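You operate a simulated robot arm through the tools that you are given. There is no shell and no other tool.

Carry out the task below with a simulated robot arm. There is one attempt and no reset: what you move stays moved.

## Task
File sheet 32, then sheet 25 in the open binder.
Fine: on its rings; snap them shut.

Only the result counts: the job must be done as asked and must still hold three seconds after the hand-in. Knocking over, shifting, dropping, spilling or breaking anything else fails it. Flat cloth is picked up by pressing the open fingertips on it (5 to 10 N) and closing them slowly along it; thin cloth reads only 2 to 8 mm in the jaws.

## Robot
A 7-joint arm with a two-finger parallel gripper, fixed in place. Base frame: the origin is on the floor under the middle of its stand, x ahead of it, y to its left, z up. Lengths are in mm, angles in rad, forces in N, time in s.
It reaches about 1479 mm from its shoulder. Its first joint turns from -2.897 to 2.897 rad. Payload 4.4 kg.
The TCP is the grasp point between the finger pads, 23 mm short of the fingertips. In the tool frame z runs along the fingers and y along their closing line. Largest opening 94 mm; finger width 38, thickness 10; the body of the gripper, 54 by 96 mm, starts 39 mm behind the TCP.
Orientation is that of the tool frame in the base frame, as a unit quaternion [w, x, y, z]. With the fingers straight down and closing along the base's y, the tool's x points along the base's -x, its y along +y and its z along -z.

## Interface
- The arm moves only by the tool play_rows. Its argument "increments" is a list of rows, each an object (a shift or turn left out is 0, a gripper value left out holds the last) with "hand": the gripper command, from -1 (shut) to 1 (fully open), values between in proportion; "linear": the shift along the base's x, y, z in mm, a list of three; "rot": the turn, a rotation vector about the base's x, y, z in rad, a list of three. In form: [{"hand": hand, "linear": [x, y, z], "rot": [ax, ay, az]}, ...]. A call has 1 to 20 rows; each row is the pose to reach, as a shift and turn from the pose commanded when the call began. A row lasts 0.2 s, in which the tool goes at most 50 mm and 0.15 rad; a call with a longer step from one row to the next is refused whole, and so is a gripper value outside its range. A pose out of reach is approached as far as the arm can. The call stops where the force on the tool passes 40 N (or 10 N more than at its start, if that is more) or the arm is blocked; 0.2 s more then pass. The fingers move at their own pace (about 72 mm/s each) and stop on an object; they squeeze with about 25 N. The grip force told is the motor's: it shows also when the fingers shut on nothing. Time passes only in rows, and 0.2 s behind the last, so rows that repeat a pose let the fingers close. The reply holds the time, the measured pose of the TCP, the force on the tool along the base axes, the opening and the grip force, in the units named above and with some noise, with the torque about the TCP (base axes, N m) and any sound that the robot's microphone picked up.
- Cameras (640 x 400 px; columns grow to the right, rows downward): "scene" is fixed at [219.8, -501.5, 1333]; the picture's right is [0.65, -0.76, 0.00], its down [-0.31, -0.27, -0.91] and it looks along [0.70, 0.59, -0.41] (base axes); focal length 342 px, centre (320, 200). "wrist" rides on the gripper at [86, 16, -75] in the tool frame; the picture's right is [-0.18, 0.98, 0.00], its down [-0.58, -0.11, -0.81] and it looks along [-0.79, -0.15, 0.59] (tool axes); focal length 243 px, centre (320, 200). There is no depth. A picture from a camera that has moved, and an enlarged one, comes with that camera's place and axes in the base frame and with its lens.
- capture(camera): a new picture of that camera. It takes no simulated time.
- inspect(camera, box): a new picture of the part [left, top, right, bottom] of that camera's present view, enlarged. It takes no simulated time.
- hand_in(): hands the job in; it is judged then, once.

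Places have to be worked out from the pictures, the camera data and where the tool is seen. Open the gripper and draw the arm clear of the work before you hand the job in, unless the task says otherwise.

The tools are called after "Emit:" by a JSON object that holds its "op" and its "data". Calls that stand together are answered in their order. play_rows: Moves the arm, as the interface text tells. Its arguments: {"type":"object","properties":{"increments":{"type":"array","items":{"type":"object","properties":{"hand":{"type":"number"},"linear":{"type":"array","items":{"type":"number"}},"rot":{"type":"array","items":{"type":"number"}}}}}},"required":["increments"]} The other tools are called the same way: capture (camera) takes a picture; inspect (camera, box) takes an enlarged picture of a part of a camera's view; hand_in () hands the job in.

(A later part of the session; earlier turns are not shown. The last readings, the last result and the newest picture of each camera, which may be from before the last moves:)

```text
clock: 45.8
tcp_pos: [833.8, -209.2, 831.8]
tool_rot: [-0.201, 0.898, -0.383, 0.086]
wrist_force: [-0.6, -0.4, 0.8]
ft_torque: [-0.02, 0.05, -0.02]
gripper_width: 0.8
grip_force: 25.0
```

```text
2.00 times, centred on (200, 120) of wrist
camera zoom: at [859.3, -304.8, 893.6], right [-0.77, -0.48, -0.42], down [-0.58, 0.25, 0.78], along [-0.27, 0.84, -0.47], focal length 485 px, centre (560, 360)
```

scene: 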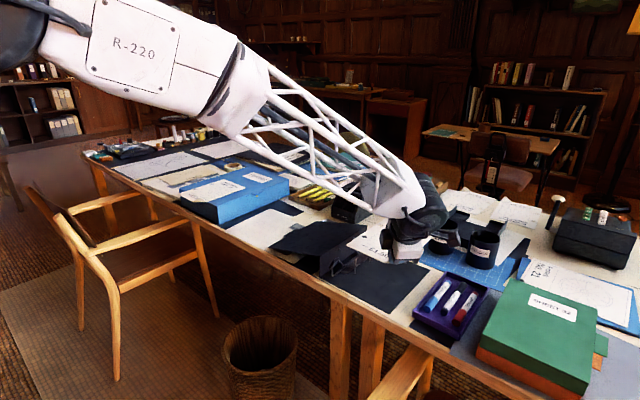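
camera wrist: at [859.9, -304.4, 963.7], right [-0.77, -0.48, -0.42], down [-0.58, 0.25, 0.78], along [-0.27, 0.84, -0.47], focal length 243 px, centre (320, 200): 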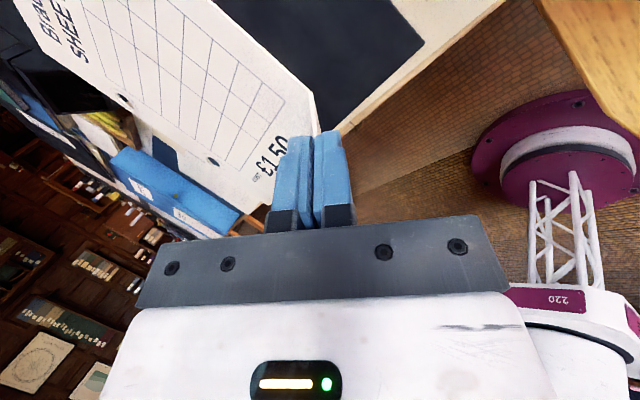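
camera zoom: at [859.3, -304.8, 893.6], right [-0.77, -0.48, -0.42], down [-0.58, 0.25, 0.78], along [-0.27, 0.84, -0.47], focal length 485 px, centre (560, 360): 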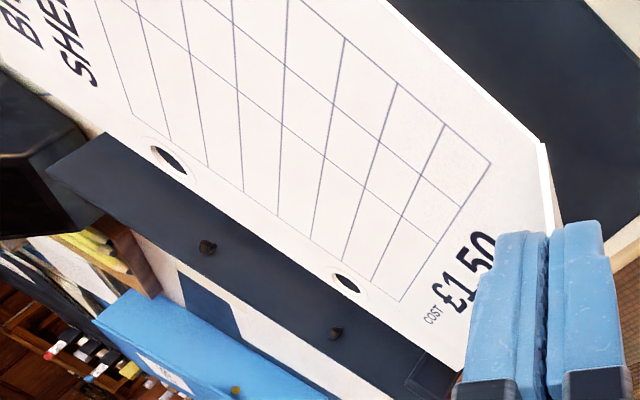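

Near hole computes to about (897,-82,803). I lower 4 mm more and then slide +y to bring the holes over the posts, with the sheet passing under the paddle's top edge.

Emit:
{"op": "play_rows", "data": {"increments": [{"hand": -1, "linear": [0, 0, -4]}, {"linear": [-0.5, 6, -4]}, {"linear": [-0.5, 13, -4]}, {"linear": [-0.5, 19, -4]}, {"linear": [-0.5, 22.5, -4]}, {"linear": [-0.5, 22.5, -4]}]}}

Emit:
{"op": "inspect", "data": {"camera": "scene", "box": [310, 230, 390, 280]}}

Emit:
{"op": "inspect", "data": {"camera": "wrist", "box": [40, 20, 360, 220]}}

```text
clock: 47.2
tcp_pos: [831.5, -187.4, 828.5]
tool_rot: [-0.202, 0.897, -0.383, 0.085]
wrist_force: [0.1, -0.3, -0.2]
ft_torque: [-0.02, 0.02, 0.02]
gripper_width: 1.1
grip_force: 24.5
```

```text
8.00 times, centred on (350, 255) of scene
camera zoom: at [219.8, -501.5, 1333.0], right [0.65, -0.76, 0.0], down [-0.31, -0.27, -0.91], along [0.7, 0.59, -0.41], focal length 2734 px, centre (80, -240)
```

zoom: 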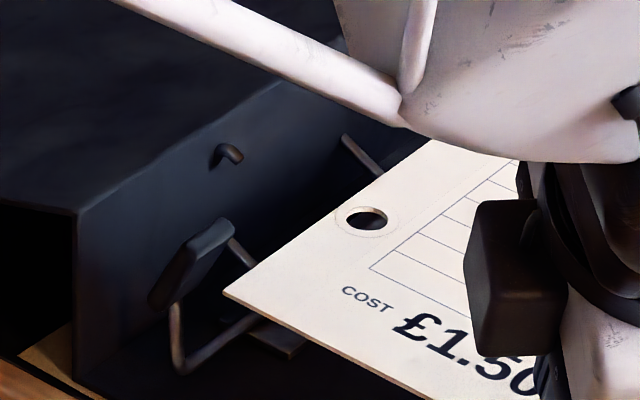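

```text
2.00 times, centred on (200, 120) of wrist
camera zoom: at [857.7, -282.5, 889.8], right [-0.77, -0.48, -0.42], down [-0.58, 0.25, 0.78], along [-0.27, 0.84, -0.47], focal length 485 px, centre (560, 360)
```

zoom: 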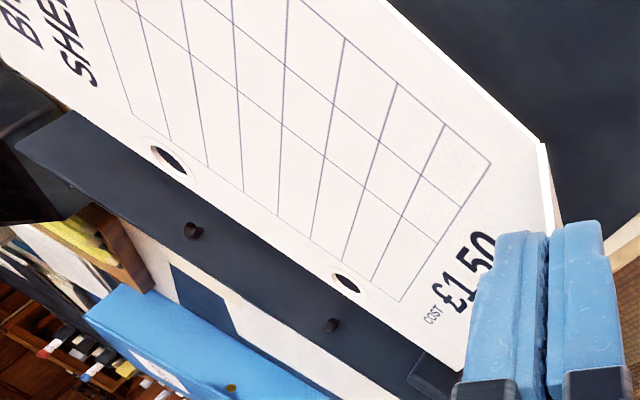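

Both cameras put the near hole at about (893.7,-58.6) and the far one at (975,-59), against posts at (895.5,-56.5)/(975.3,-56). I shift (+1.3,+1.5) and start lowering onto the posts, watching the force.

Emit:
{"op": "play_rows", "data": {"increments": [{"hand": -1, "linear": [1.3, 1.5, 0]}, {"linear": [1.3, 1.5, -4]}, {"linear": [1.3, 1.5, -8]}, {"linear": [1.3, 1.5, -12]}, {"linear": [1.3, 1.5, -16]}, {"linear": [1.3, 1.5, -20]}]}}

Emit:
{"op": "inspect", "data": {"camera": "scene", "box": [310, 230, 390, 280]}}

Emit:
{"op": "inspect", "data": {"camera": "wrist", "box": [40, 20, 360, 220]}}

```text
clock: 48.6
tcp_pos: [834.5, -187.0, 808.1]
tool_rot: [-0.201, 0.898, -0.383, 0.085]
wrist_force: [-0.7, 0.0, 0.5]
ft_torque: [-0.02, 0.09, 0.03]
gripper_width: 1.1
grip_force: 25.3
```

```text
8.00 times, centred on (350, 255) of scene
camera zoom: at [219.8, -501.5, 1333.0], right [0.65, -0.76, 0.0], down [-0.31, -0.27, -0.91], along [0.7, 0.59, -0.41], focal length 2734 px, centre (80, -240)
```

zoom: 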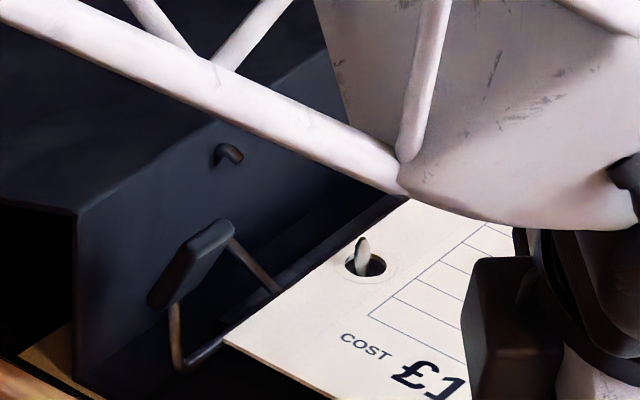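

```text
2.00 times, centred on (200, 120) of wrist
camera zoom: at [859.4, -281.8, 869.5], right [-0.77, -0.48, -0.42], down [-0.58, 0.25, 0.78], along [-0.27, 0.84, -0.47], focal length 485 px, centre (560, 360)
```

zoom: 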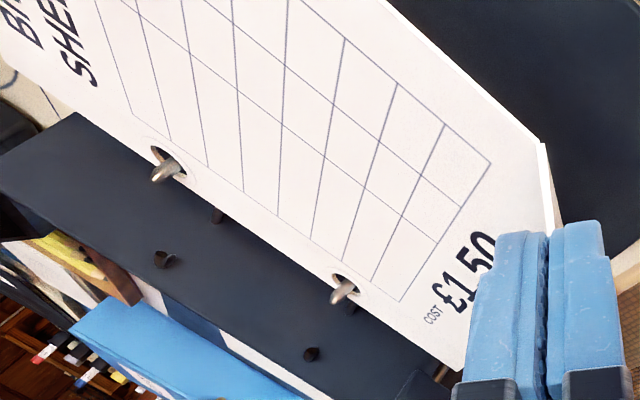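

Both posts have come through both holes. I ease (-1,+0.8) and keep lowering to about 4 mm above the panel.

Emit:
{"op": "play_rows", "data": {"increments": [{"hand": -1, "linear": [-1, 0.8, -4]}, {"linear": [-1, 0.8, -10]}, {"linear": [-1, 0.8, -16]}, {"linear": [-1, 0.8, -22]}, {"linear": [-1, 0.8, -27]}]}}

Emit:
{"op": "inspect", "data": {"camera": "scene", "box": [310, 230, 390, 280]}}

Emit:
{"op": "inspect", "data": {"camera": "wrist", "box": [40, 20, 360, 220]}}

```text
clock: 49.8
tcp_pos: [831.9, -185.6, 780.6]
tool_rot: [-0.201, 0.897, -0.383, 0.086]
wrist_force: [-0.2, 0.3, -1.0]
ft_torque: [-0.02, -0.03, 0.03]
gripper_width: 0.8
grip_force: 25.3
```

```text
8.00 times, centred on (350, 255) of scene
camera zoom: at [219.8, -501.5, 1333.0], right [0.65, -0.76, 0.0], down [-0.31, -0.27, -0.91], along [0.7, 0.59, -0.41], focal length 2734 px, centre (80, -240)
```

zoom: 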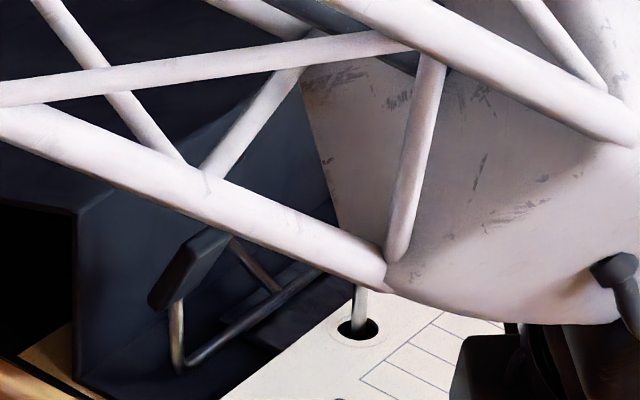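

```text
2.00 times, centred on (200, 120) of wrist
camera zoom: at [858.4, -280.5, 842.7], right [-0.77, -0.48, -0.42], down [-0.58, 0.25, 0.78], along [-0.27, 0.84, -0.47], focal length 485 px, centre (560, 360)
```

zoom: 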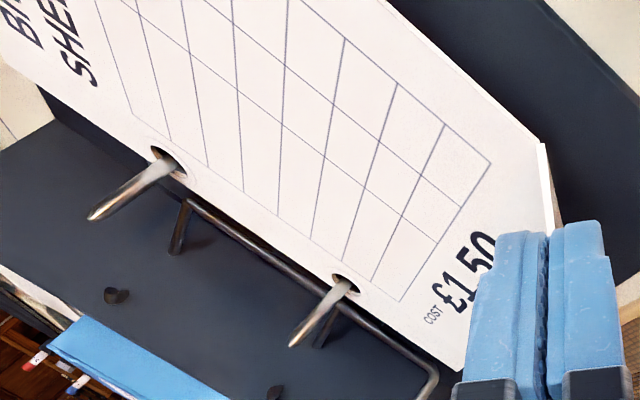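

The sheet is threaded on both posts about 6 mm above the panel. I lower a little more, then open the fingers slightly to let it settle.

Emit:
{"op": "play_rows", "data": {"increments": [{"hand": -1, "linear": [0.5, 0, -1.5]}, {"linear": [0.5, 0, -3]}, {"linear": [0.5, 0, -3.5]}, {"hand": -0.93, "linear": [0.5, 0, -3.5]}, {"hand": -0.86, "linear": [0.5, 0, -3.5]}, {"hand": -0.8, "linear": [0.5, 0, -3.5]}, {"hand": -0.75, "linear": [0.5, 0, -3.5]}]}}

Emit:
{"op": "inspect", "data": {"camera": "wrist", "box": [40, 20, 360, 220]}}

Emit:
{"op": "inspect", "data": {"camera": "wrist", "box": [240, 80, 400, 180]}}

```text
clock: 51.4
tcp_pos: [832.5, -184.9, 778.2]
tool_rot: [-0.201, 0.897, -0.383, 0.086]
wrist_force: [0.3, -0.1, 0.5]
ft_torque: [-0.01, 0.02, 0.01]
gripper_width: 11.8
grip_force: 0.1
```

```text
2.00 times, centred on (200, 120) of wrist
camera zoom: at [858.9, -279.9, 839.2], right [-0.77, -0.48, -0.42], down [-0.58, 0.25, 0.78], along [-0.27, 0.84, -0.47], focal length 485 px, centre (560, 360)
```

zoom: 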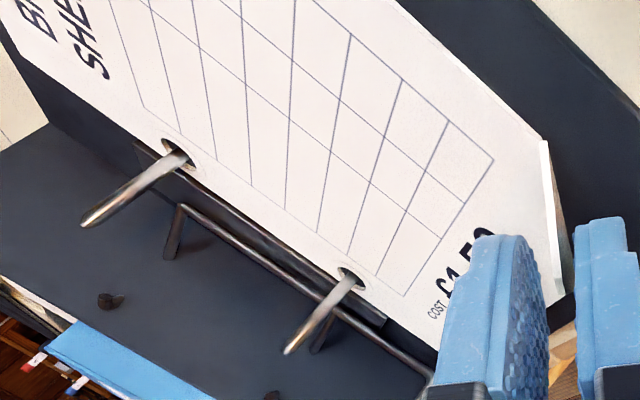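

```text
4.00 times, centred on (320, 130) of wrist
camera zoom: at [858.9, -279.9, 839.2], right [-0.77, -0.48, -0.42], down [-0.58, 0.25, 0.78], along [-0.27, 0.84, -0.47], focal length 970 px, centre (320, 480)
```

zoom: 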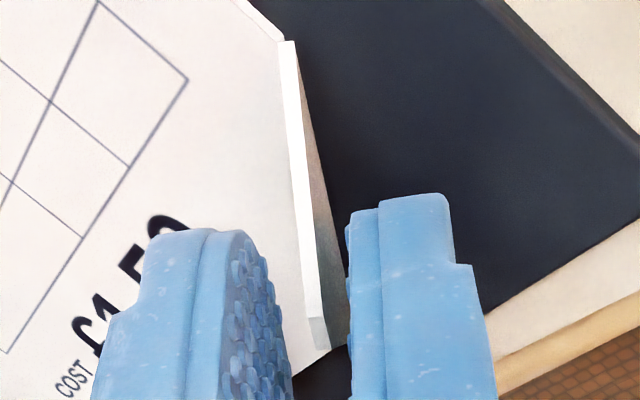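

Sheet 32 lies flat on the panel with both posts through its holes. I back the fingers out along their axis, rise, and look at the result.

Emit:
{"op": "play_rows", "data": {"increments": [{"hand": -0.75, "linear": [-3.1, -3, 9]}, {"linear": [-7.7, -7.4, 22.6]}, {"linear": [-13.8, -13.4, 40.6]}, {"linear": [-20, -19, 65]}, {"linear": [-25, -22, 100]}, {"linear": [-25, -22, 140]}, {"linear": [-25, -22, 155]}]}}

Emit:
{"op": "inspect", "data": {"camera": "scene", "box": [290, 210, 450, 310]}}

Emit:
{"op": "capture", "data": {"camera": "wrist"}}

```text
clock: 53.0
tcp_pos: [808.9, -206.8, 933.5]
tool_rot: [-0.202, 0.897, -0.383, 0.085]
wrist_force: [-0.9, -0.2, -0.4]
ft_torque: [0.03, 0.01, -0.01]
gripper_width: 11.6
grip_force: 0.1
```

```text
4.00 times, centred on (370, 260) of scene
camera zoom: at [219.8, -501.5, 1333.0], right [0.65, -0.76, 0.0], down [-0.31, -0.27, -0.91], along [0.7, 0.59, -0.41], focal length 1367 px, centre (120, -40)
```

zoom: 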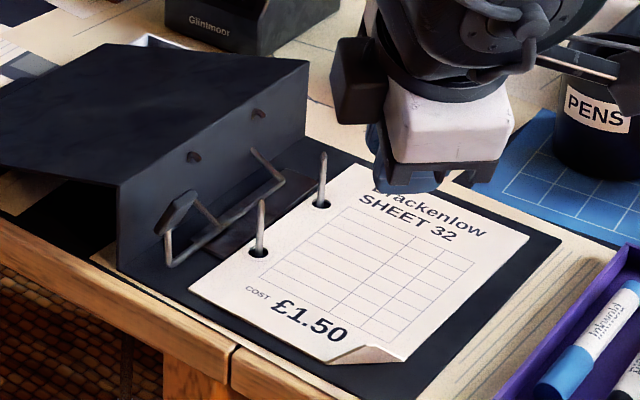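

```text
taken
camera wrist: at [834.5, -301.6, 995.0], right [-0.77, -0.48, -0.42], down [-0.58, 0.25, 0.78], along [-0.27, 0.84, -0.47], focal length 243 px, centre (320, 200)
```

wrist: 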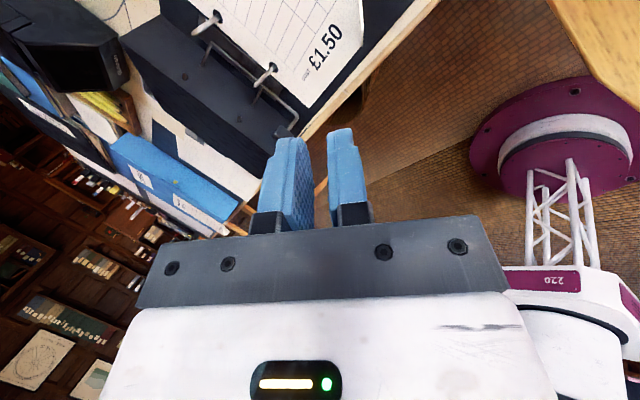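

Sheet 32 is properly on the posts. Keeping the same orientation (it fits a square-lying sheet's flap), I travel to a point 70 mm short of sheet 25's flap, expected fold near (796,561,820).

Emit:
{"op": "play_rows", "data": {"increments": [{"hand": -0.66, "linear": [0, 20, 5]}, {"linear": [-2, 58, 8]}, {"linear": [-4, 98, 8]}, {"linear": [-6, 138, 8]}, {"linear": [-8, 178, 8]}, {"linear": [-10, 218, 8]}, {"linear": [-13, 258, 8]}, {"linear": [-16, 298, 8]}, {"linear": [-19, 338, 8]}, {"linear": [-22, 378, 8]}, {"linear": [-25, 418, 8]}, {"linear": [-28, 458, 8]}, {"linear": [-31, 498, 8]}, {"linear": [-34, 538, 5]}, {"linear": [-36, 578, 0]}, {"linear": [-38, 618, -5]}, {"linear": [-40, 658, -10]}, {"linear": [-42, 695, -15]}, {"linear": [-44, 725, -18]}, {"linear": [-44.2, 737, -18.5]}]}}

Emit:
{"op": "capture", "data": {"camera": "wrist"}}

Emit:
{"op": "inspect", "data": {"camera": "wrist", "box": [230, 20, 470, 170]}}

Emit:
{"op": "inspect", "data": {"camera": "scene", "box": [140, 140, 268, 220]}}

```text
clock: 57.2
tcp_pos: [763.6, 530.7, 913.9]
tool_rot: [-0.201, 0.898, -0.383, 0.086]
wrist_force: [0.4, -0.3, -0.1]
ft_torque: [0.02, 0.0, -0.01]
gripper_width: 16.1
grip_force: 0.2
```

```text
taken
camera wrist: at [790.1, 435.5, 975.7], right [-0.77, -0.48, -0.42], down [-0.58, 0.25, 0.78], along [-0.27, 0.84, -0.47], focal length 243 px, centre (320, 200)
```

wrist: 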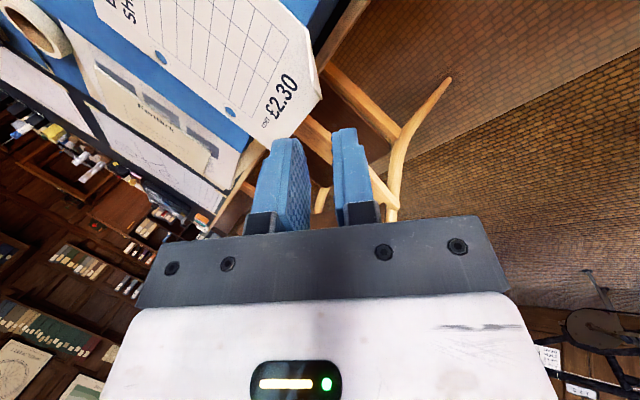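

```text
2.67 times, centred on (350, 95) of wrist
camera zoom: at [790.1, 435.5, 975.7], right [-0.77, -0.48, -0.42], down [-0.58, 0.25, 0.78], along [-0.27, 0.84, -0.47], focal length 647 px, centre (240, 480)
```

zoom: 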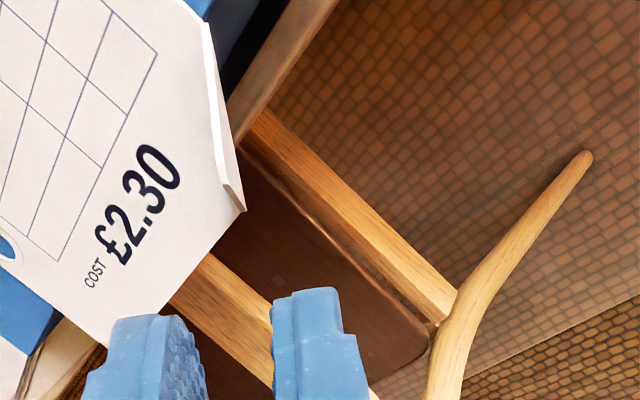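

```text
5.00 times, centred on (204, 180) of scene
camera zoom: at [219.8, -501.5, 1333.0], right [0.65, -0.76, 0.0], down [-0.31, -0.27, -0.91], along [0.7, 0.59, -0.41], focal length 1709 px, centre (900, 300)
```

zoom: 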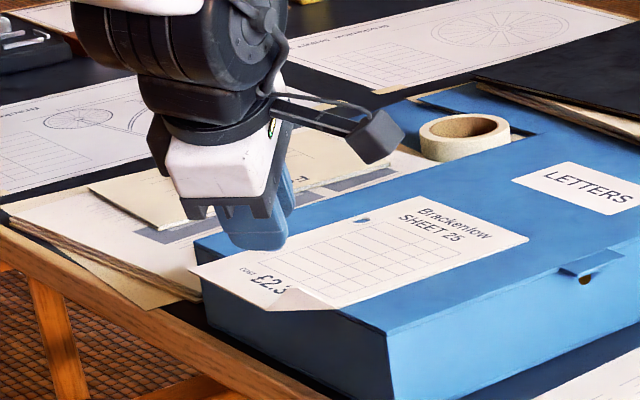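

From this view the flap sits about 3 mm toward the inner side and 3 mm along tool x from my nominal. I widen the fingers to 24 mm and advance 55 mm with that correction, then check again.

Emit:
{"op": "play_rows", "data": {"increments": [{"hand": -0.5, "linear": [5, 3, -8]}, {"linear": [9.5, 7, -20]}, {"linear": [13.5, 10.5, -31]}, {"linear": [17.5, 13.5, -41]}, {"linear": [20.9, 16.1, -48.4]}]}}

Emit:
{"op": "inspect", "data": {"camera": "wrist", "box": [200, 60, 440, 210]}}

```text
clock: 58.4
tcp_pos: [785.7, 545.2, 865.8]
tool_rot: [-0.201, 0.898, -0.383, 0.086]
wrist_force: [0.0, -0.6, 0.2]
ft_torque: [0.02, -0.01, 0.07]
gripper_width: 23.6
grip_force: 0.1
```

```text
2.67 times, centred on (320, 135) of wrist
camera zoom: at [811.2, 450.9, 927.2], right [-0.77, -0.48, -0.42], down [-0.58, 0.25, 0.78], along [-0.27, 0.84, -0.47], focal length 647 px, centre (320, 373)
```

zoom: 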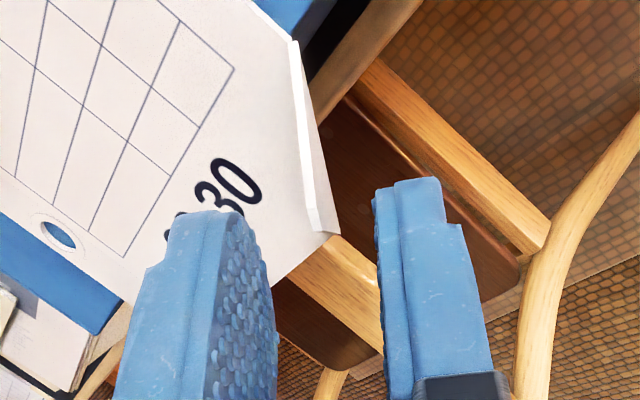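

The flap is now centred between the pads within a millimetre. I advance 20 mm more and narrow the jaws to about 10 mm for a last check.

Emit:
{"op": "play_rows", "data": {"increments": [{"hand": -0.6, "linear": [2, 2.2, -6]}, {"hand": -0.68, "linear": [4.2, 4.5, -12]}, {"hand": -0.74, "linear": [6.3, 6.8, -17.7]}, {"hand": -0.78, "linear": [6.3, 6.8, -17.7]}]}}

Emit:
{"op": "inspect", "data": {"camera": "wrist", "box": [240, 80, 400, 180]}}

```text
clock: 59.4
tcp_pos: [790.3, 552.6, 847.8]
tool_rot: [-0.201, 0.898, -0.383, 0.085]
wrist_force: [0.9, 0.0, 0.5]
ft_torque: [0.02, -0.01, 0.01]
gripper_width: 10.4
grip_force: 0.0
```

```text
4.00 times, centred on (320, 130) of wrist
camera zoom: at [817.5, 457.8, 909.2], right [-0.77, -0.48, -0.42], down [-0.58, 0.25, 0.78], along [-0.27, 0.84, -0.47], focal length 970 px, centre (320, 480)
```

zoom: 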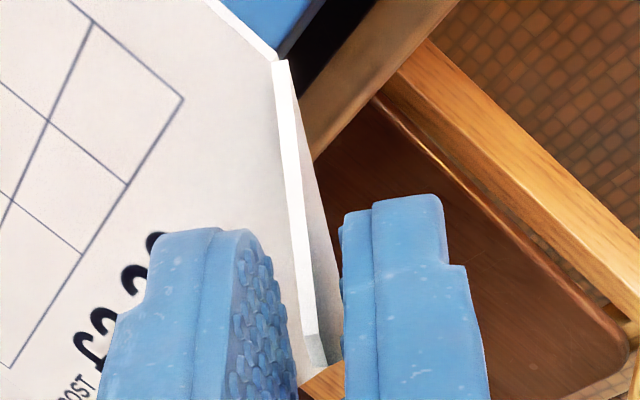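

The view matches the successful grip of sheet 32. I close on the flap, then lift 40 mm and look.

Emit:
{"op": "play_rows", "data": {"increments": [{"hand": -0.84, "linear": [0, 0, 0]}, {"hand": -0.9, "linear": [0, 0, 0]}, {"hand": -1, "linear": [0, 0, 0]}, {"hand": -1, "linear": [0, 0, 0]}, {"hand": -1, "linear": [0, 0, 5]}, {"linear": [0, 0, 12]}, {"linear": [0, 0, 20]}, {"linear": [0, 0, 30]}, {"linear": [0, 0, 40]}]}}

Emit:
{"op": "capture", "data": {"camera": "wrist"}}

Emit:
{"op": "inspect", "data": {"camera": "wrist", "box": [40, 0, 360, 200]}}

Emit:
{"op": "inspect", "data": {"camera": "scene", "box": [140, 130, 268, 210]}}

```text
clock: 61.4
tcp_pos: [791.9, 552.6, 889.1]
tool_rot: [-0.201, 0.898, -0.383, 0.085]
wrist_force: [-0.3, 0.4, -1.0]
ft_torque: [-0.03, 0.06, -0.02]
gripper_width: 0.6
grip_force: 24.5
```

```text
taken
camera wrist: at [817.2, 458.0, 949.9], right [-0.77, -0.48, -0.42], down [-0.58, 0.25, 0.78], along [-0.27, 0.84, -0.47], focal length 243 px, centre (320, 200)
```

wrist: 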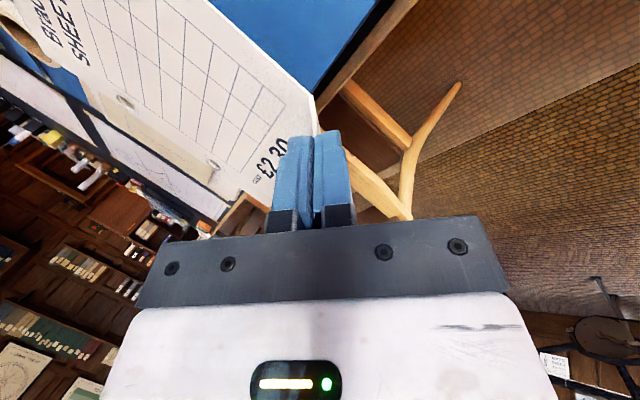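

```text
2.00 times, centred on (200, 100) of wrist
camera zoom: at [817.2, 458.0, 949.9], right [-0.77, -0.48, -0.42], down [-0.58, 0.25, 0.78], along [-0.27, 0.84, -0.47], focal length 485 px, centre (560, 400)
```

zoom: 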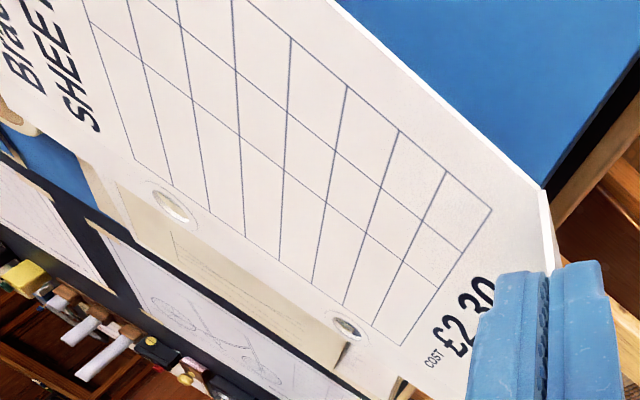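

```text
5.00 times, centred on (204, 170) of scene
camera zoom: at [219.8, -501.5, 1333.0], right [0.65, -0.76, 0.0], down [-0.31, -0.27, -0.91], along [0.7, 0.59, -0.41], focal length 1709 px, centre (900, 350)
```

zoom: 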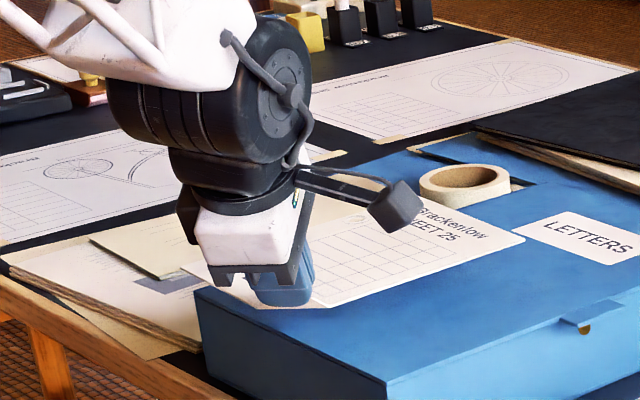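

Sheet 25 is in the grip, and its holes appear in the same place in the wrist view as sheet 32's did. I carry it over to the binder along the same path at z ≈ 905.

Emit:
{"op": "play_rows", "data": {"increments": [{"hand": -1, "linear": [0, 0, 8]}, {"linear": [0, -6, 15]}, {"linear": [1, -22, 16]}, {"linear": [3, -48, 16], "rot": [0, 0, -0.005]}, {"linear": [5, -80, 16], "rot": [0, 0, -0.01]}, {"linear": [7, -116, 16], "rot": [0, 0, -0.015]}, {"linear": [9, -154, 16], "rot": [0, 0, -0.015]}, {"linear": [11, -192, 16], "rot": [0, 0, -0.015]}, {"linear": [13, -230, 16], "rot": [0, 0, -0.015]}, {"linear": [15, -268, 16], "rot": [0, 0, -0.015]}, {"linear": [17, -306, 16], "rot": [0, 0, -0.015]}, {"linear": [19, -344, 16], "rot": [0, 0, -0.015]}, {"linear": [21, -382, 16], "rot": [0, 0, -0.015]}, {"linear": [23, -420, 16], "rot": [0, 0, -0.015]}, {"linear": [25, -458, 16], "rot": [0, 0, -0.015]}, {"linear": [28, -496, 16], "rot": [0, 0, -0.015]}, {"linear": [31, -534, 16], "rot": [0, 0, -0.015]}, {"linear": [34, -572, 16], "rot": [0, 0, -0.015]}, {"linear": [37, -606, 16], "rot": [0, 0, -0.015]}, {"linear": [39, -634, 16], "rot": [0, 0, -0.015]}]}}

Emit:
{"op": "play_rows", "data": {"increments": [{"hand": -1, "linear": [1, -26, 0]}, {"linear": [2, -56, 0]}, {"linear": [3, -88, 0]}, {"linear": [3.5, -112, 0]}, {"linear": [3.5, -127, 0]}, {"linear": [3.5, -128, 0]}]}}

Emit:
{"op": "inspect", "data": {"camera": "scene", "box": [290, 180, 450, 280]}}

Emit:
{"op": "inspect", "data": {"camera": "wrist", "box": [40, 20, 360, 220]}}

```text
clock: 65.6
tcp_pos: [831.1, -81.1, 903.9]
tool_rot: [-0.201, 0.894, -0.39, 0.088]
wrist_force: [0.5, -0.3, -0.9]
ft_torque: [-0.06, 0.02, 0.0]
gripper_width: 0.8
grip_force: 24.9
```

```text
clock: 67.0
tcp_pos: [833.4, -209.1, 905.2]
tool_rot: [-0.201, 0.895, -0.39, 0.087]
wrist_force: [0.4, 0.7, -0.5]
ft_torque: [0.02, 0.04, -0.02]
gripper_width: 0.8
grip_force: 24.9
```

```text
4.00 times, centred on (370, 230) of scene
camera zoom: at [219.8, -501.5, 1333.0], right [0.65, -0.76, 0.0], down [-0.31, -0.27, -0.91], along [0.7, 0.59, -0.41], focal length 1367 px, centre (120, 80)
```

zoom: 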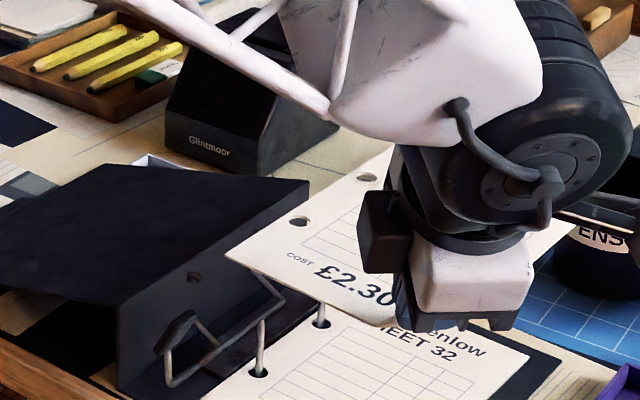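

```text
2.00 times, centred on (200, 120) of wrist
camera zoom: at [858.8, -305.0, 966.2], right [-0.78, -0.47, -0.42], down [-0.58, 0.26, 0.78], along [-0.26, 0.84, -0.47], focal length 485 px, centre (560, 360)
```

zoom: 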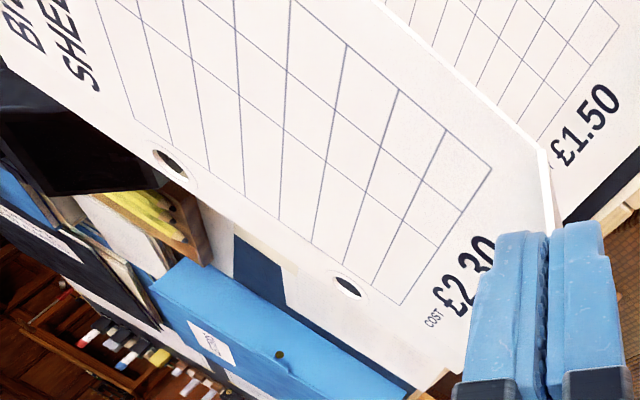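

Sheet 25's holes are at about (898,-83) and (980,-84) at z≈876, the same yaw as sheet 32 had. I lower it to z≈799 beside the posts, then slide +27 mm in y over them.

Emit:
{"op": "play_rows", "data": {"increments": [{"hand": -1, "linear": [0, 0, -15]}, {"linear": [0, 0, -35]}, {"linear": [0, 0, -55]}, {"linear": [0, 0, -69]}, {"linear": [0, 0, -76]}, {"linear": [0, 6, -76.5]}, {"linear": [-0.3, 14, -76.5]}, {"linear": [-0.3, 21, -76.5]}, {"linear": [-0.3, 25.5, -76.5]}, {"linear": [-0.3, 25.5, -76.5]}]}}

Emit:
{"op": "inspect", "data": {"camera": "scene", "box": [310, 230, 390, 280]}}

Emit:
{"op": "inspect", "data": {"camera": "wrist", "box": [40, 20, 360, 220]}}

```text
clock: 69.2
tcp_pos: [833.8, -183.0, 825.9]
tool_rot: [-0.202, 0.894, -0.39, 0.087]
wrist_force: [0.3, -1.0, -1.0]
ft_torque: [-0.04, 0.04, 0.0]
gripper_width: 1.0
grip_force: 24.7
```

```text
8.00 times, centred on (350, 255) of scene
camera zoom: at [219.8, -501.5, 1333.0], right [0.65, -0.76, 0.0], down [-0.31, -0.27, -0.91], along [0.7, 0.59, -0.41], focal length 2734 px, centre (80, -240)
```

zoom: 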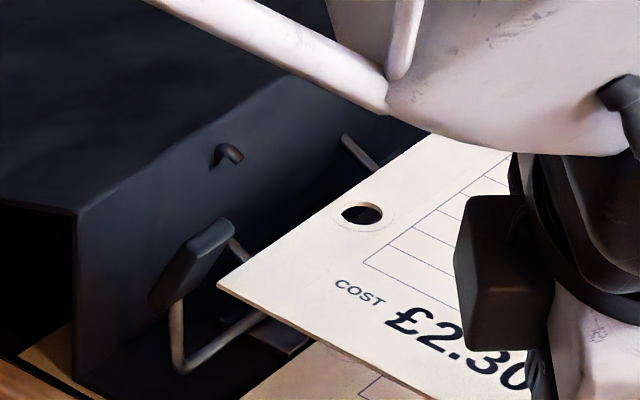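

```text
2.00 times, centred on (200, 120) of wrist
camera zoom: at [858.1, -278.7, 888.3], right [-0.78, -0.47, -0.42], down [-0.58, 0.26, 0.78], along [-0.26, 0.84, -0.47], focal length 485 px, centre (560, 360)
```

zoom: 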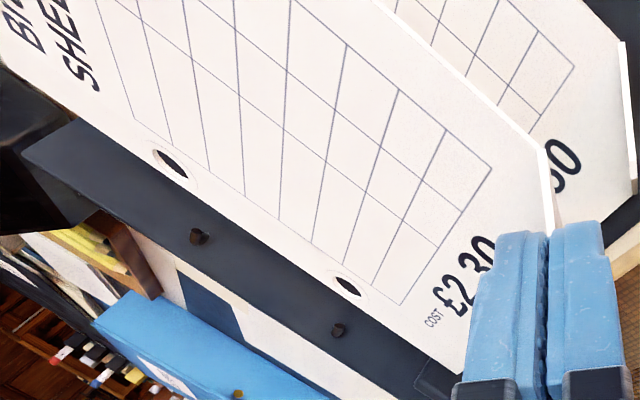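

Compared with sheet 32's proven alignment, sheet 25's holes are about 2.4 mm too far in x and 1.3 mm in y. I shift back by that and lower through the post tops.

Emit:
{"op": "play_rows", "data": {"increments": [{"hand": -1, "linear": [-2.4, -1.3, 0]}, {"linear": [-2.4, -1.3, -4]}, {"linear": [-2.4, -1.3, -8]}, {"linear": [-2.4, -1.3, -12]}, {"linear": [-2.4, -1.3, -16]}, {"linear": [-2.4, -1.3, -19]}]}}

Emit:
{"op": "inspect", "data": {"camera": "scene", "box": [310, 230, 390, 280]}}

Emit:
{"op": "inspect", "data": {"camera": "wrist", "box": [40, 20, 360, 220]}}

```text
clock: 70.6
tcp_pos: [830.2, -185.3, 809.0]
tool_rot: [-0.201, 0.895, -0.39, 0.087]
wrist_force: [-0.1, -0.1, -1.4]
ft_torque: [-0.03, 0.06, 0.0]
gripper_width: 0.8
grip_force: 25.0
```

```text
8.00 times, centred on (350, 255) of scene
camera zoom: at [219.8, -501.5, 1333.0], right [0.65, -0.76, 0.0], down [-0.31, -0.27, -0.91], along [0.7, 0.59, -0.41], focal length 2734 px, centre (80, -240)
```

zoom: 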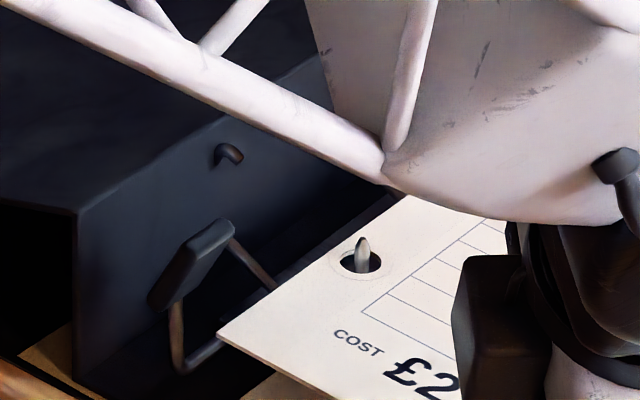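

```text
2.00 times, centred on (200, 120) of wrist
camera zoom: at [855.5, -280.8, 870.5], right [-0.78, -0.47, -0.42], down [-0.58, 0.26, 0.78], along [-0.26, 0.84, -0.47], focal length 485 px, centre (560, 360)
```

zoom: 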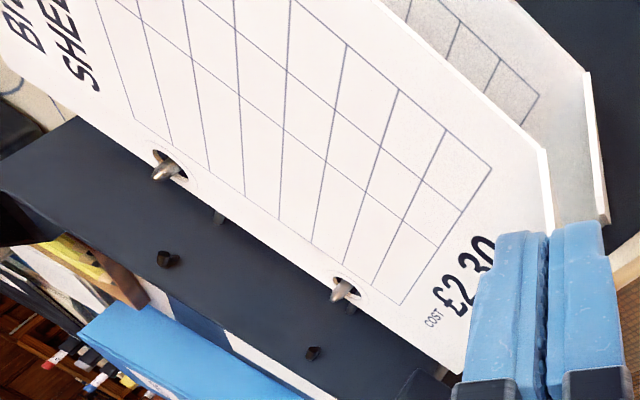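

Both posts are through sheet 25's holes. Because sheet 32's turned-up corner lies just below, I lower only to about 20 mm above it, so the outer finger stays clear, and check.

Emit:
{"op": "play_rows", "data": {"increments": [{"hand": -1, "linear": [0, 0, -4]}, {"linear": [0, 0, -8]}, {"linear": [0, 0, -12]}]}}

Emit:
{"op": "inspect", "data": {"camera": "wrist", "box": [200, 60, 440, 210]}}

Emit:
{"op": "inspect", "data": {"camera": "scene", "box": [330, 250, 426, 310]}}

```text
clock: 71.4
tcp_pos: [830.3, -186.1, 797.0]
tool_rot: [-0.201, 0.894, -0.39, 0.088]
wrist_force: [-0.2, -0.2, -1.1]
ft_torque: [-0.06, 0.0, 0.04]
gripper_width: 1.2
grip_force: 24.8
```

```text
2.67 times, centred on (320, 135) of wrist
camera zoom: at [855.4, -280.2, 858.7], right [-0.78, -0.47, -0.42], down [-0.58, 0.26, 0.78], along [-0.26, 0.84, -0.47], focal length 647 px, centre (320, 373)
```

zoom: 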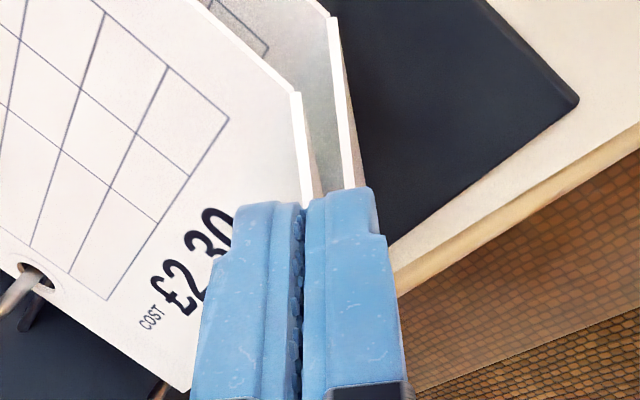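

```text
6.67 times, centred on (378, 280) of scene
camera zoom: at [219.8, -501.5, 1333.0], right [0.65, -0.76, 0.0], down [-0.31, -0.27, -0.91], along [0.7, 0.59, -0.41], focal length 2279 px, centre (-67, -333)
```

zoom: 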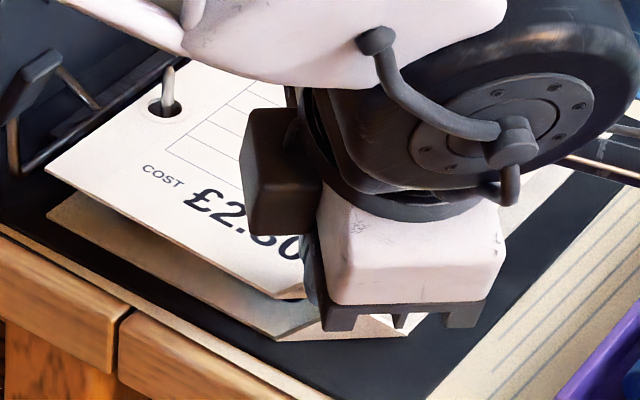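

I zoom to measure how sheet 25's corner lies relative to sheet 32's turned-up corner below it.

Emit:
{"op": "inspect", "data": {"camera": "wrist", "box": [290, 55, 370, 105]}}

Emit:
{"op": "inspect", "data": {"camera": "scene", "box": [340, 270, 404, 310]}}

Emit:
{"op": "inspect", "data": {"camera": "wrist", "box": [80, 60, 240, 160]}}

```text
8.00 times, centred on (330, 80) of wrist
camera zoom: at [855.4, -280.2, 858.7], right [-0.78, -0.47, -0.42], down [-0.58, 0.26, 0.78], along [-0.26, 0.84, -0.47], focal length 1941 px, centre (240, 1160)
```

zoom: 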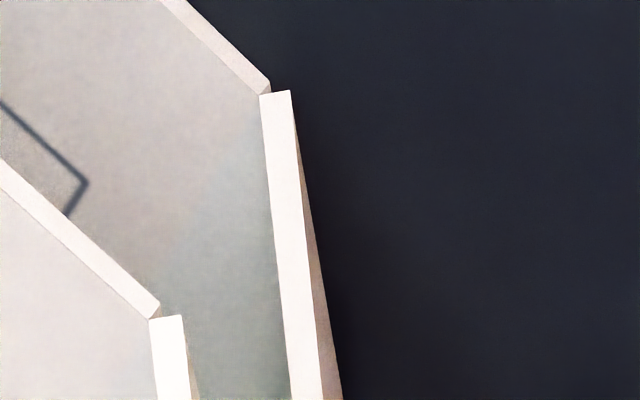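

```text
10.00 times, centred on (372, 290) of scene
camera zoom: at [219.8, -501.5, 1333.0], right [0.65, -0.76, 0.0], down [-0.31, -0.27, -0.91], along [0.7, 0.59, -0.41], focal length 3418 px, centre (-200, -700)
```

zoom: 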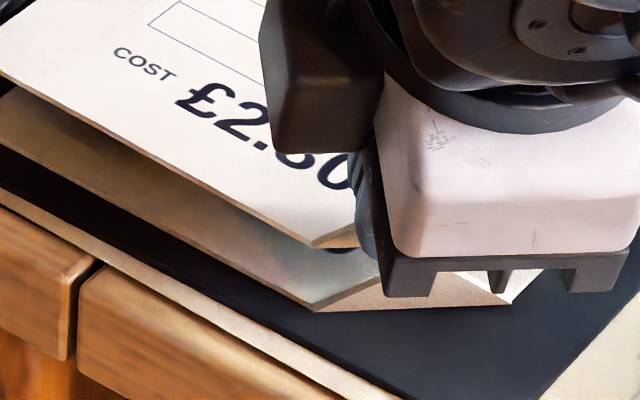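

```text
4.00 times, centred on (160, 110) of wrist
camera zoom: at [855.4, -280.2, 858.7], right [-0.78, -0.47, -0.42], down [-0.58, 0.26, 0.78], along [-0.26, 0.84, -0.47], focal length 970 px, centre (960, 560)
```

zoom: 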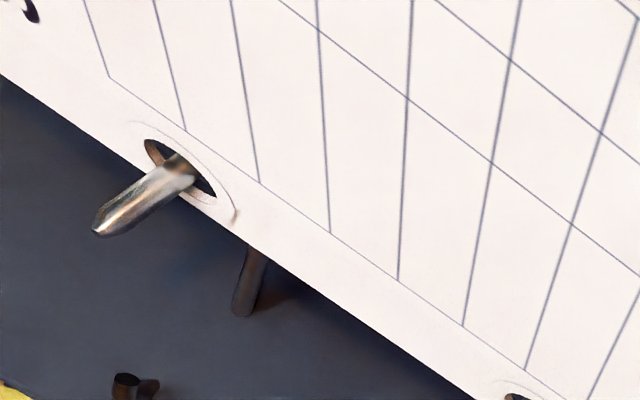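

Sheet 25's corner is about 2 mm outward of sheet 32's, so I shift it about 2 mm inward in x and y so the corners nest, lower 3 mm and release with a wide opening.

Emit:
{"op": "play_rows", "data": {"increments": [{"hand": -1, "linear": [1, 1, -1]}, {"linear": [2, 2, -2]}, {"linear": [2, 2, -3]}, {"linear": [2, 2, -3]}]}}

Emit:
{"op": "inspect", "data": {"camera": "wrist", "box": [80, 60, 240, 160]}}

Emit:
{"op": "inspect", "data": {"camera": "scene", "box": [330, 250, 394, 290]}}

```text
clock: 72.4
tcp_pos: [832.6, -182.8, 793.0]
tool_rot: [-0.201, 0.894, -0.39, 0.088]
wrist_force: [0.0, 0.5, -0.4]
ft_torque: [-0.08, 0.04, 0.01]
gripper_width: 1.0
grip_force: 24.9
```

```text
4.00 times, centred on (160, 110) of wrist
camera zoom: at [857.9, -278.3, 855.2], right [-0.78, -0.47, -0.42], down [-0.58, 0.26, 0.78], along [-0.26, 0.84, -0.47], focal length 970 px, centre (960, 560)
```

zoom: 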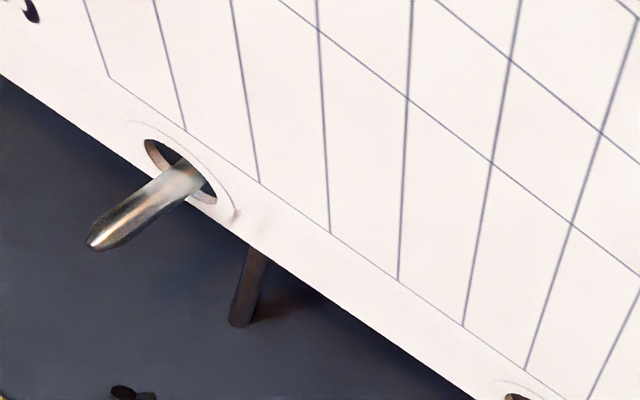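

```text
10.00 times, centred on (362, 270) of scene
camera zoom: at [219.8, -501.5, 1333.0], right [0.65, -0.76, 0.0], down [-0.31, -0.27, -0.91], along [0.7, 0.59, -0.41], focal length 3418 px, centre (-100, -500)
```

zoom: 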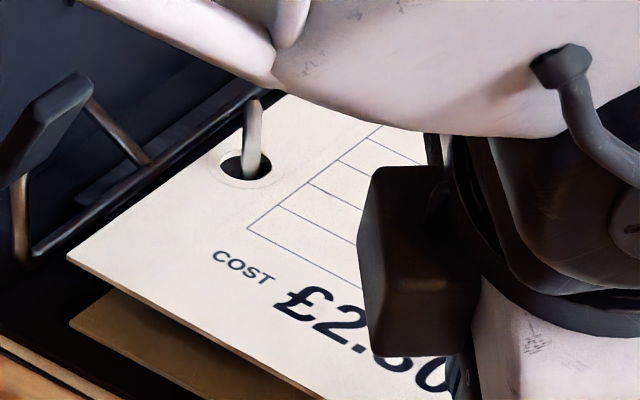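

The posts still pass freely through both holes. I open the fingers in steps so the sheet drops onto sheet 32.

Emit:
{"op": "play_rows", "data": {"increments": [{"hand": -0.9, "linear": [0, 0, 0]}, {"hand": -0.7, "linear": [0, 0, 0]}, {"hand": -0.5, "linear": [0, 0, 0]}, {"hand": -0.35, "linear": [0, 0, 0]}, {"hand": -0.35, "linear": [0, 0, 0]}]}}

Emit:
{"op": "inspect", "data": {"camera": "wrist", "box": [80, 40, 400, 240]}}

Emit:
{"op": "inspect", "data": {"camera": "scene", "box": [320, 240, 432, 310]}}

```text
clock: 73.6
tcp_pos: [832.6, -182.3, 794.1]
tool_rot: [-0.201, 0.894, -0.39, 0.087]
wrist_force: [0.6, -0.2, 0.2]
ft_torque: [-0.02, 0.04, 0.06]
gripper_width: 30.9
grip_force: 0.0
```

```text
2.00 times, centred on (240, 140) of wrist
camera zoom: at [857.9, -278.3, 855.3], right [-0.78, -0.47, -0.42], down [-0.58, 0.26, 0.78], along [-0.26, 0.84, -0.47], focal length 485 px, centre (480, 320)
```

zoom: 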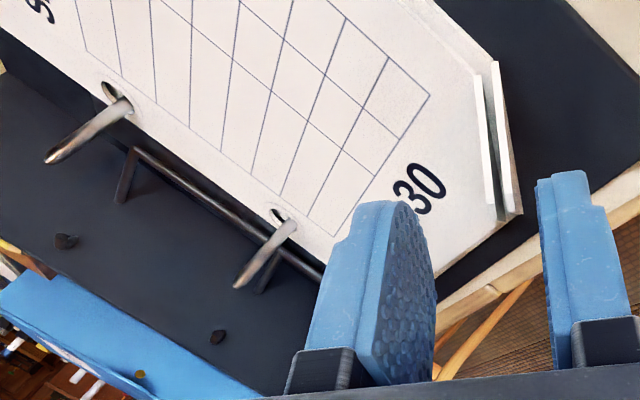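

```text
5.71 times, centred on (376, 275) of scene
camera zoom: at [219.8, -501.5, 1333.0], right [0.65, -0.76, 0.0], down [-0.31, -0.27, -0.91], along [0.7, 0.59, -0.41], focal length 1953 px, centre (0, -229)
```

zoom: 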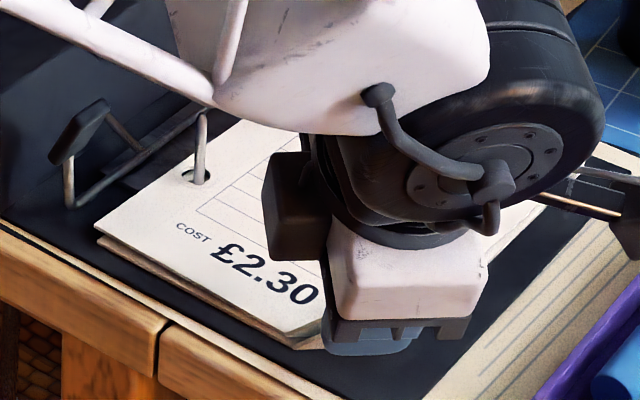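

Sheet 25 now lies on sheet 32 with the corners nested and both posts through. I back the fingers out along their axis, rise, and straighten the gripper.

Emit:
{"op": "play_rows", "data": {"increments": [{"hand": -0.35, "linear": [-3, -3, 9]}, {"linear": [-7.5, -7, 22]}, {"linear": [-14, -13, 40]}, {"linear": [-18, -16, 65]}, {"linear": [-20, -18, 95]}, {"linear": [-20, -18, 125]}]}}

Emit:
{"op": "play_rows", "data": {"increments": [{"hand": 0.0, "linear": [2, 5, 5], "rot": [-0.1, 0.108, 0]}, {"linear": [4, 10, 5], "rot": [-0.2, 0.216, 0]}, {"linear": [6, 15, 5], "rot": [-0.303, 0.326, 0]}, {"linear": [8, 20, 5], "rot": [-0.303, 0.326, 0]}]}}

Emit:
{"op": "inspect", "data": {"camera": "scene", "box": [300, 220, 428, 300]}}

```text
clock: 75.0
tcp_pos: [812.9, -200.0, 917.9]
tool_rot: [-0.201, 0.894, -0.39, 0.087]
wrist_force: [0.8, -1.2, -0.3]
ft_torque: [0.01, 0.0, 0.0]
gripper_width: 30.5
grip_force: 0.1
```

```text
clock: 76.0
tcp_pos: [821.3, -180.1, 923.8]
tool_rot: [0.001, 0.917, -0.4, -0.001]
wrist_force: [0.2, 0.5, 0.3]
ft_torque: [0.01, -0.01, 0.02]
gripper_width: 46.9
grip_force: 0.1
```

```text
5.00 times, centred on (364, 260) of scene
camera zoom: at [219.8, -501.5, 1333.0], right [0.65, -0.76, 0.0], down [-0.31, -0.27, -0.91], along [0.7, 0.59, -0.41], focal length 1709 px, centre (100, -100)
```

zoom: 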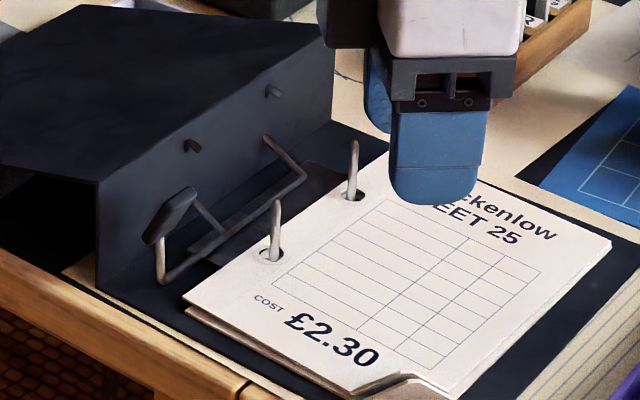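

Both sheets are filed, 25 over 32. Now for the rings: I turn the gripper back to close along x and bring it over the upright paddle, tilted as it was when I released it.

Emit:
{"op": "play_rows", "data": {"increments": [{"hand": 0.0, "linear": [2, 20, 0], "rot": [0, 0, -0.12]}, {"linear": [4, 45, 0], "rot": [0, 0, -0.24]}, {"linear": [6, 70, 0], "rot": [0, 0, -0.36]}, {"linear": [8, 95, 0], "rot": [0, 0, -0.48]}, {"linear": [10, 120, -5], "rot": [0, 0, -0.6]}, {"linear": [12, 140, -10], "rot": [0, 0, -0.7]}, {"linear": [12.4, 152, -15], "rot": [0, 0, -0.747]}]}}

Emit:
{"op": "play_rows", "data": {"increments": [{"hand": 0.0, "linear": [0, 0, 0], "rot": [-0.14, 0, 0]}, {"linear": [0, 0, 0], "rot": [-0.28, 0, 0]}, {"linear": [0, 0, 0], "rot": [-0.42, 0, 0]}, {"linear": [0, 0, -10], "rot": [-0.55, 0, 0]}, {"linear": [0, 0, -25], "rot": [-0.657, 0, 0]}]}}

Emit:
{"op": "inspect", "data": {"camera": "wrist", "box": [120, 50, 440, 250]}}

Emit:
{"op": "inspect", "data": {"camera": "scene", "box": [290, 200, 418, 280]}}

```text
clock: 77.6
tcp_pos: [834.9, -27.8, 906.4]
tool_rot: [0.0, 0.707, -0.707, 0.0]
wrist_force: [0.5, -1.4, -0.3]
ft_torque: [-0.02, 0.0, 0.01]
gripper_width: 47.0
grip_force: 0.0
```

```text
clock: 78.8
tcp_pos: [834.4, -29.9, 882.6]
tool_rot: [-0.23, -0.668, 0.669, -0.228]
wrist_force: [-0.5, -0.4, -0.1]
ft_torque: [-0.03, 0.01, -0.03]
gripper_width: 47.0
grip_force: 0.0
```

```text
2.00 times, centred on (280, 150) of wrist
camera zoom: at [818.0, -52.6, 996.0], right [-0.98, 0.15, -0.11], down [0.11, 0.95, 0.28], along [0.15, 0.27, -0.95], focal length 485 px, centre (400, 300)
```

zoom: 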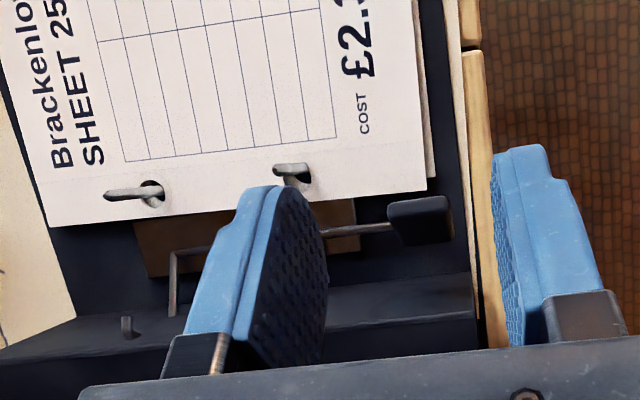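

```text
5.00 times, centred on (354, 240) of scene
camera zoom: at [219.8, -501.5, 1333.0], right [0.65, -0.76, 0.0], down [-0.31, -0.27, -0.91], along [0.7, 0.59, -0.41], focal length 1709 px, centre (150, 0)
```

zoom: 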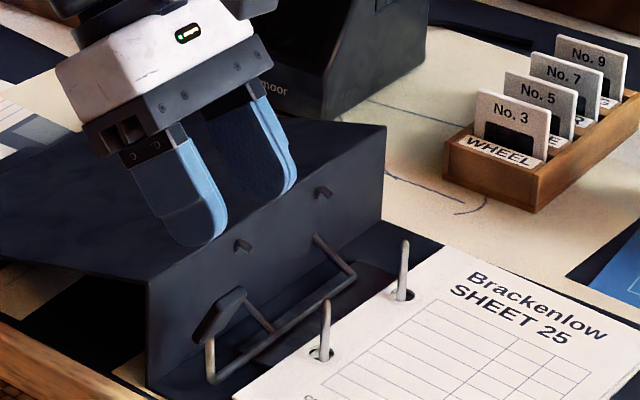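

The paddle is below between the open fingers. I descend to the earlier release pose.

Emit:
{"op": "play_rows", "data": {"increments": [{"hand": 0.0, "linear": [-0.5, 1, -20]}, {"linear": [-0.5, 1.5, -40]}, {"linear": [-0.5, 1.5, -58]}, {"linear": [-0.5, 1.5, -70]}, {"linear": [-0.5, 1.5, -77]}]}}

Emit:
{"op": "inspect", "data": {"camera": "wrist", "box": [120, 50, 440, 250]}}

Emit:
{"op": "inspect", "data": {"camera": "scene", "box": [300, 220, 396, 280]}}

```text
clock: 80.0
tcp_pos: [833.9, -26.8, 805.5]
tool_rot: [-0.228, -0.669, 0.67, -0.226]
wrist_force: [0.2, 0.3, 0.3]
ft_torque: [0.01, 0.02, 0.01]
gripper_width: 47.0
grip_force: 0.0
```

```text
2.00 times, centred on (280, 150) of wrist
camera zoom: at [817.4, -51.0, 918.3], right [-0.98, 0.15, -0.11], down [0.11, 0.95, 0.28], along [0.15, 0.27, -0.95], focal length 485 px, centre (400, 300)
```

zoom: 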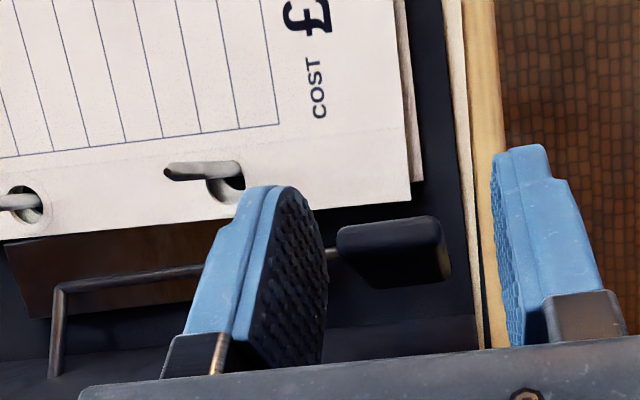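

```text
6.67 times, centred on (348, 250) of scene
camera zoom: at [219.8, -501.5, 1333.0], right [0.65, -0.76, 0.0], down [-0.31, -0.27, -0.91], along [0.7, 0.59, -0.41], focal length 2279 px, centre (133, -133)
```

zoom: 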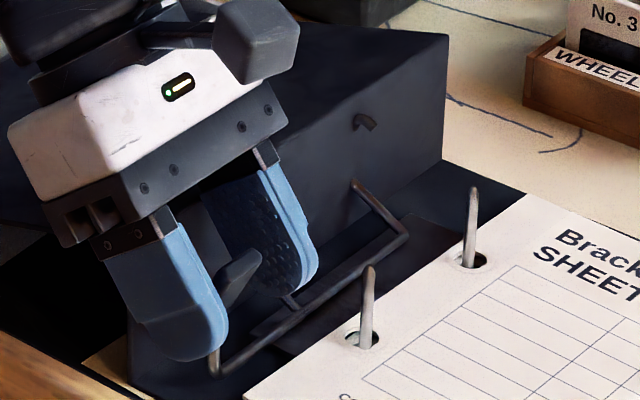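

The paddle lies between the pads exactly as before. I close on it.

Emit:
{"op": "play_rows", "data": {"increments": [{"hand": -0.3, "linear": [0, 0, 0]}, {"hand": -0.45, "linear": [0, 0, 0]}, {"hand": -0.6, "linear": [0, 0, 0]}, {"hand": -1, "linear": [0, 0, 0]}, {"hand": -1, "linear": [0, 0, 0]}]}}

Emit:
{"op": "inspect", "data": {"camera": "wrist", "box": [120, 50, 440, 250]}}

```text
clock: 81.2
tcp_pos: [834.8, -27.3, 805.6]
tool_rot: [0.229, 0.669, -0.669, 0.227]
wrist_force: [2.1, -0.8, 0.3]
ft_torque: [-0.02, -0.49, -0.3]
gripper_width: 23.6
grip_force: 24.8
```

```text
2.00 times, centred on (280, 150) of wrist
camera zoom: at [817.5, -51.0, 918.5], right [-0.98, 0.15, -0.11], down [0.11, 0.95, 0.28], along [0.15, 0.27, -0.95], focal length 485 px, centre (400, 300)
```

zoom: 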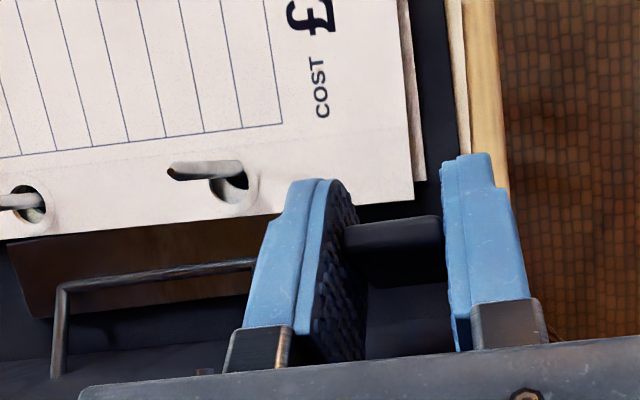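

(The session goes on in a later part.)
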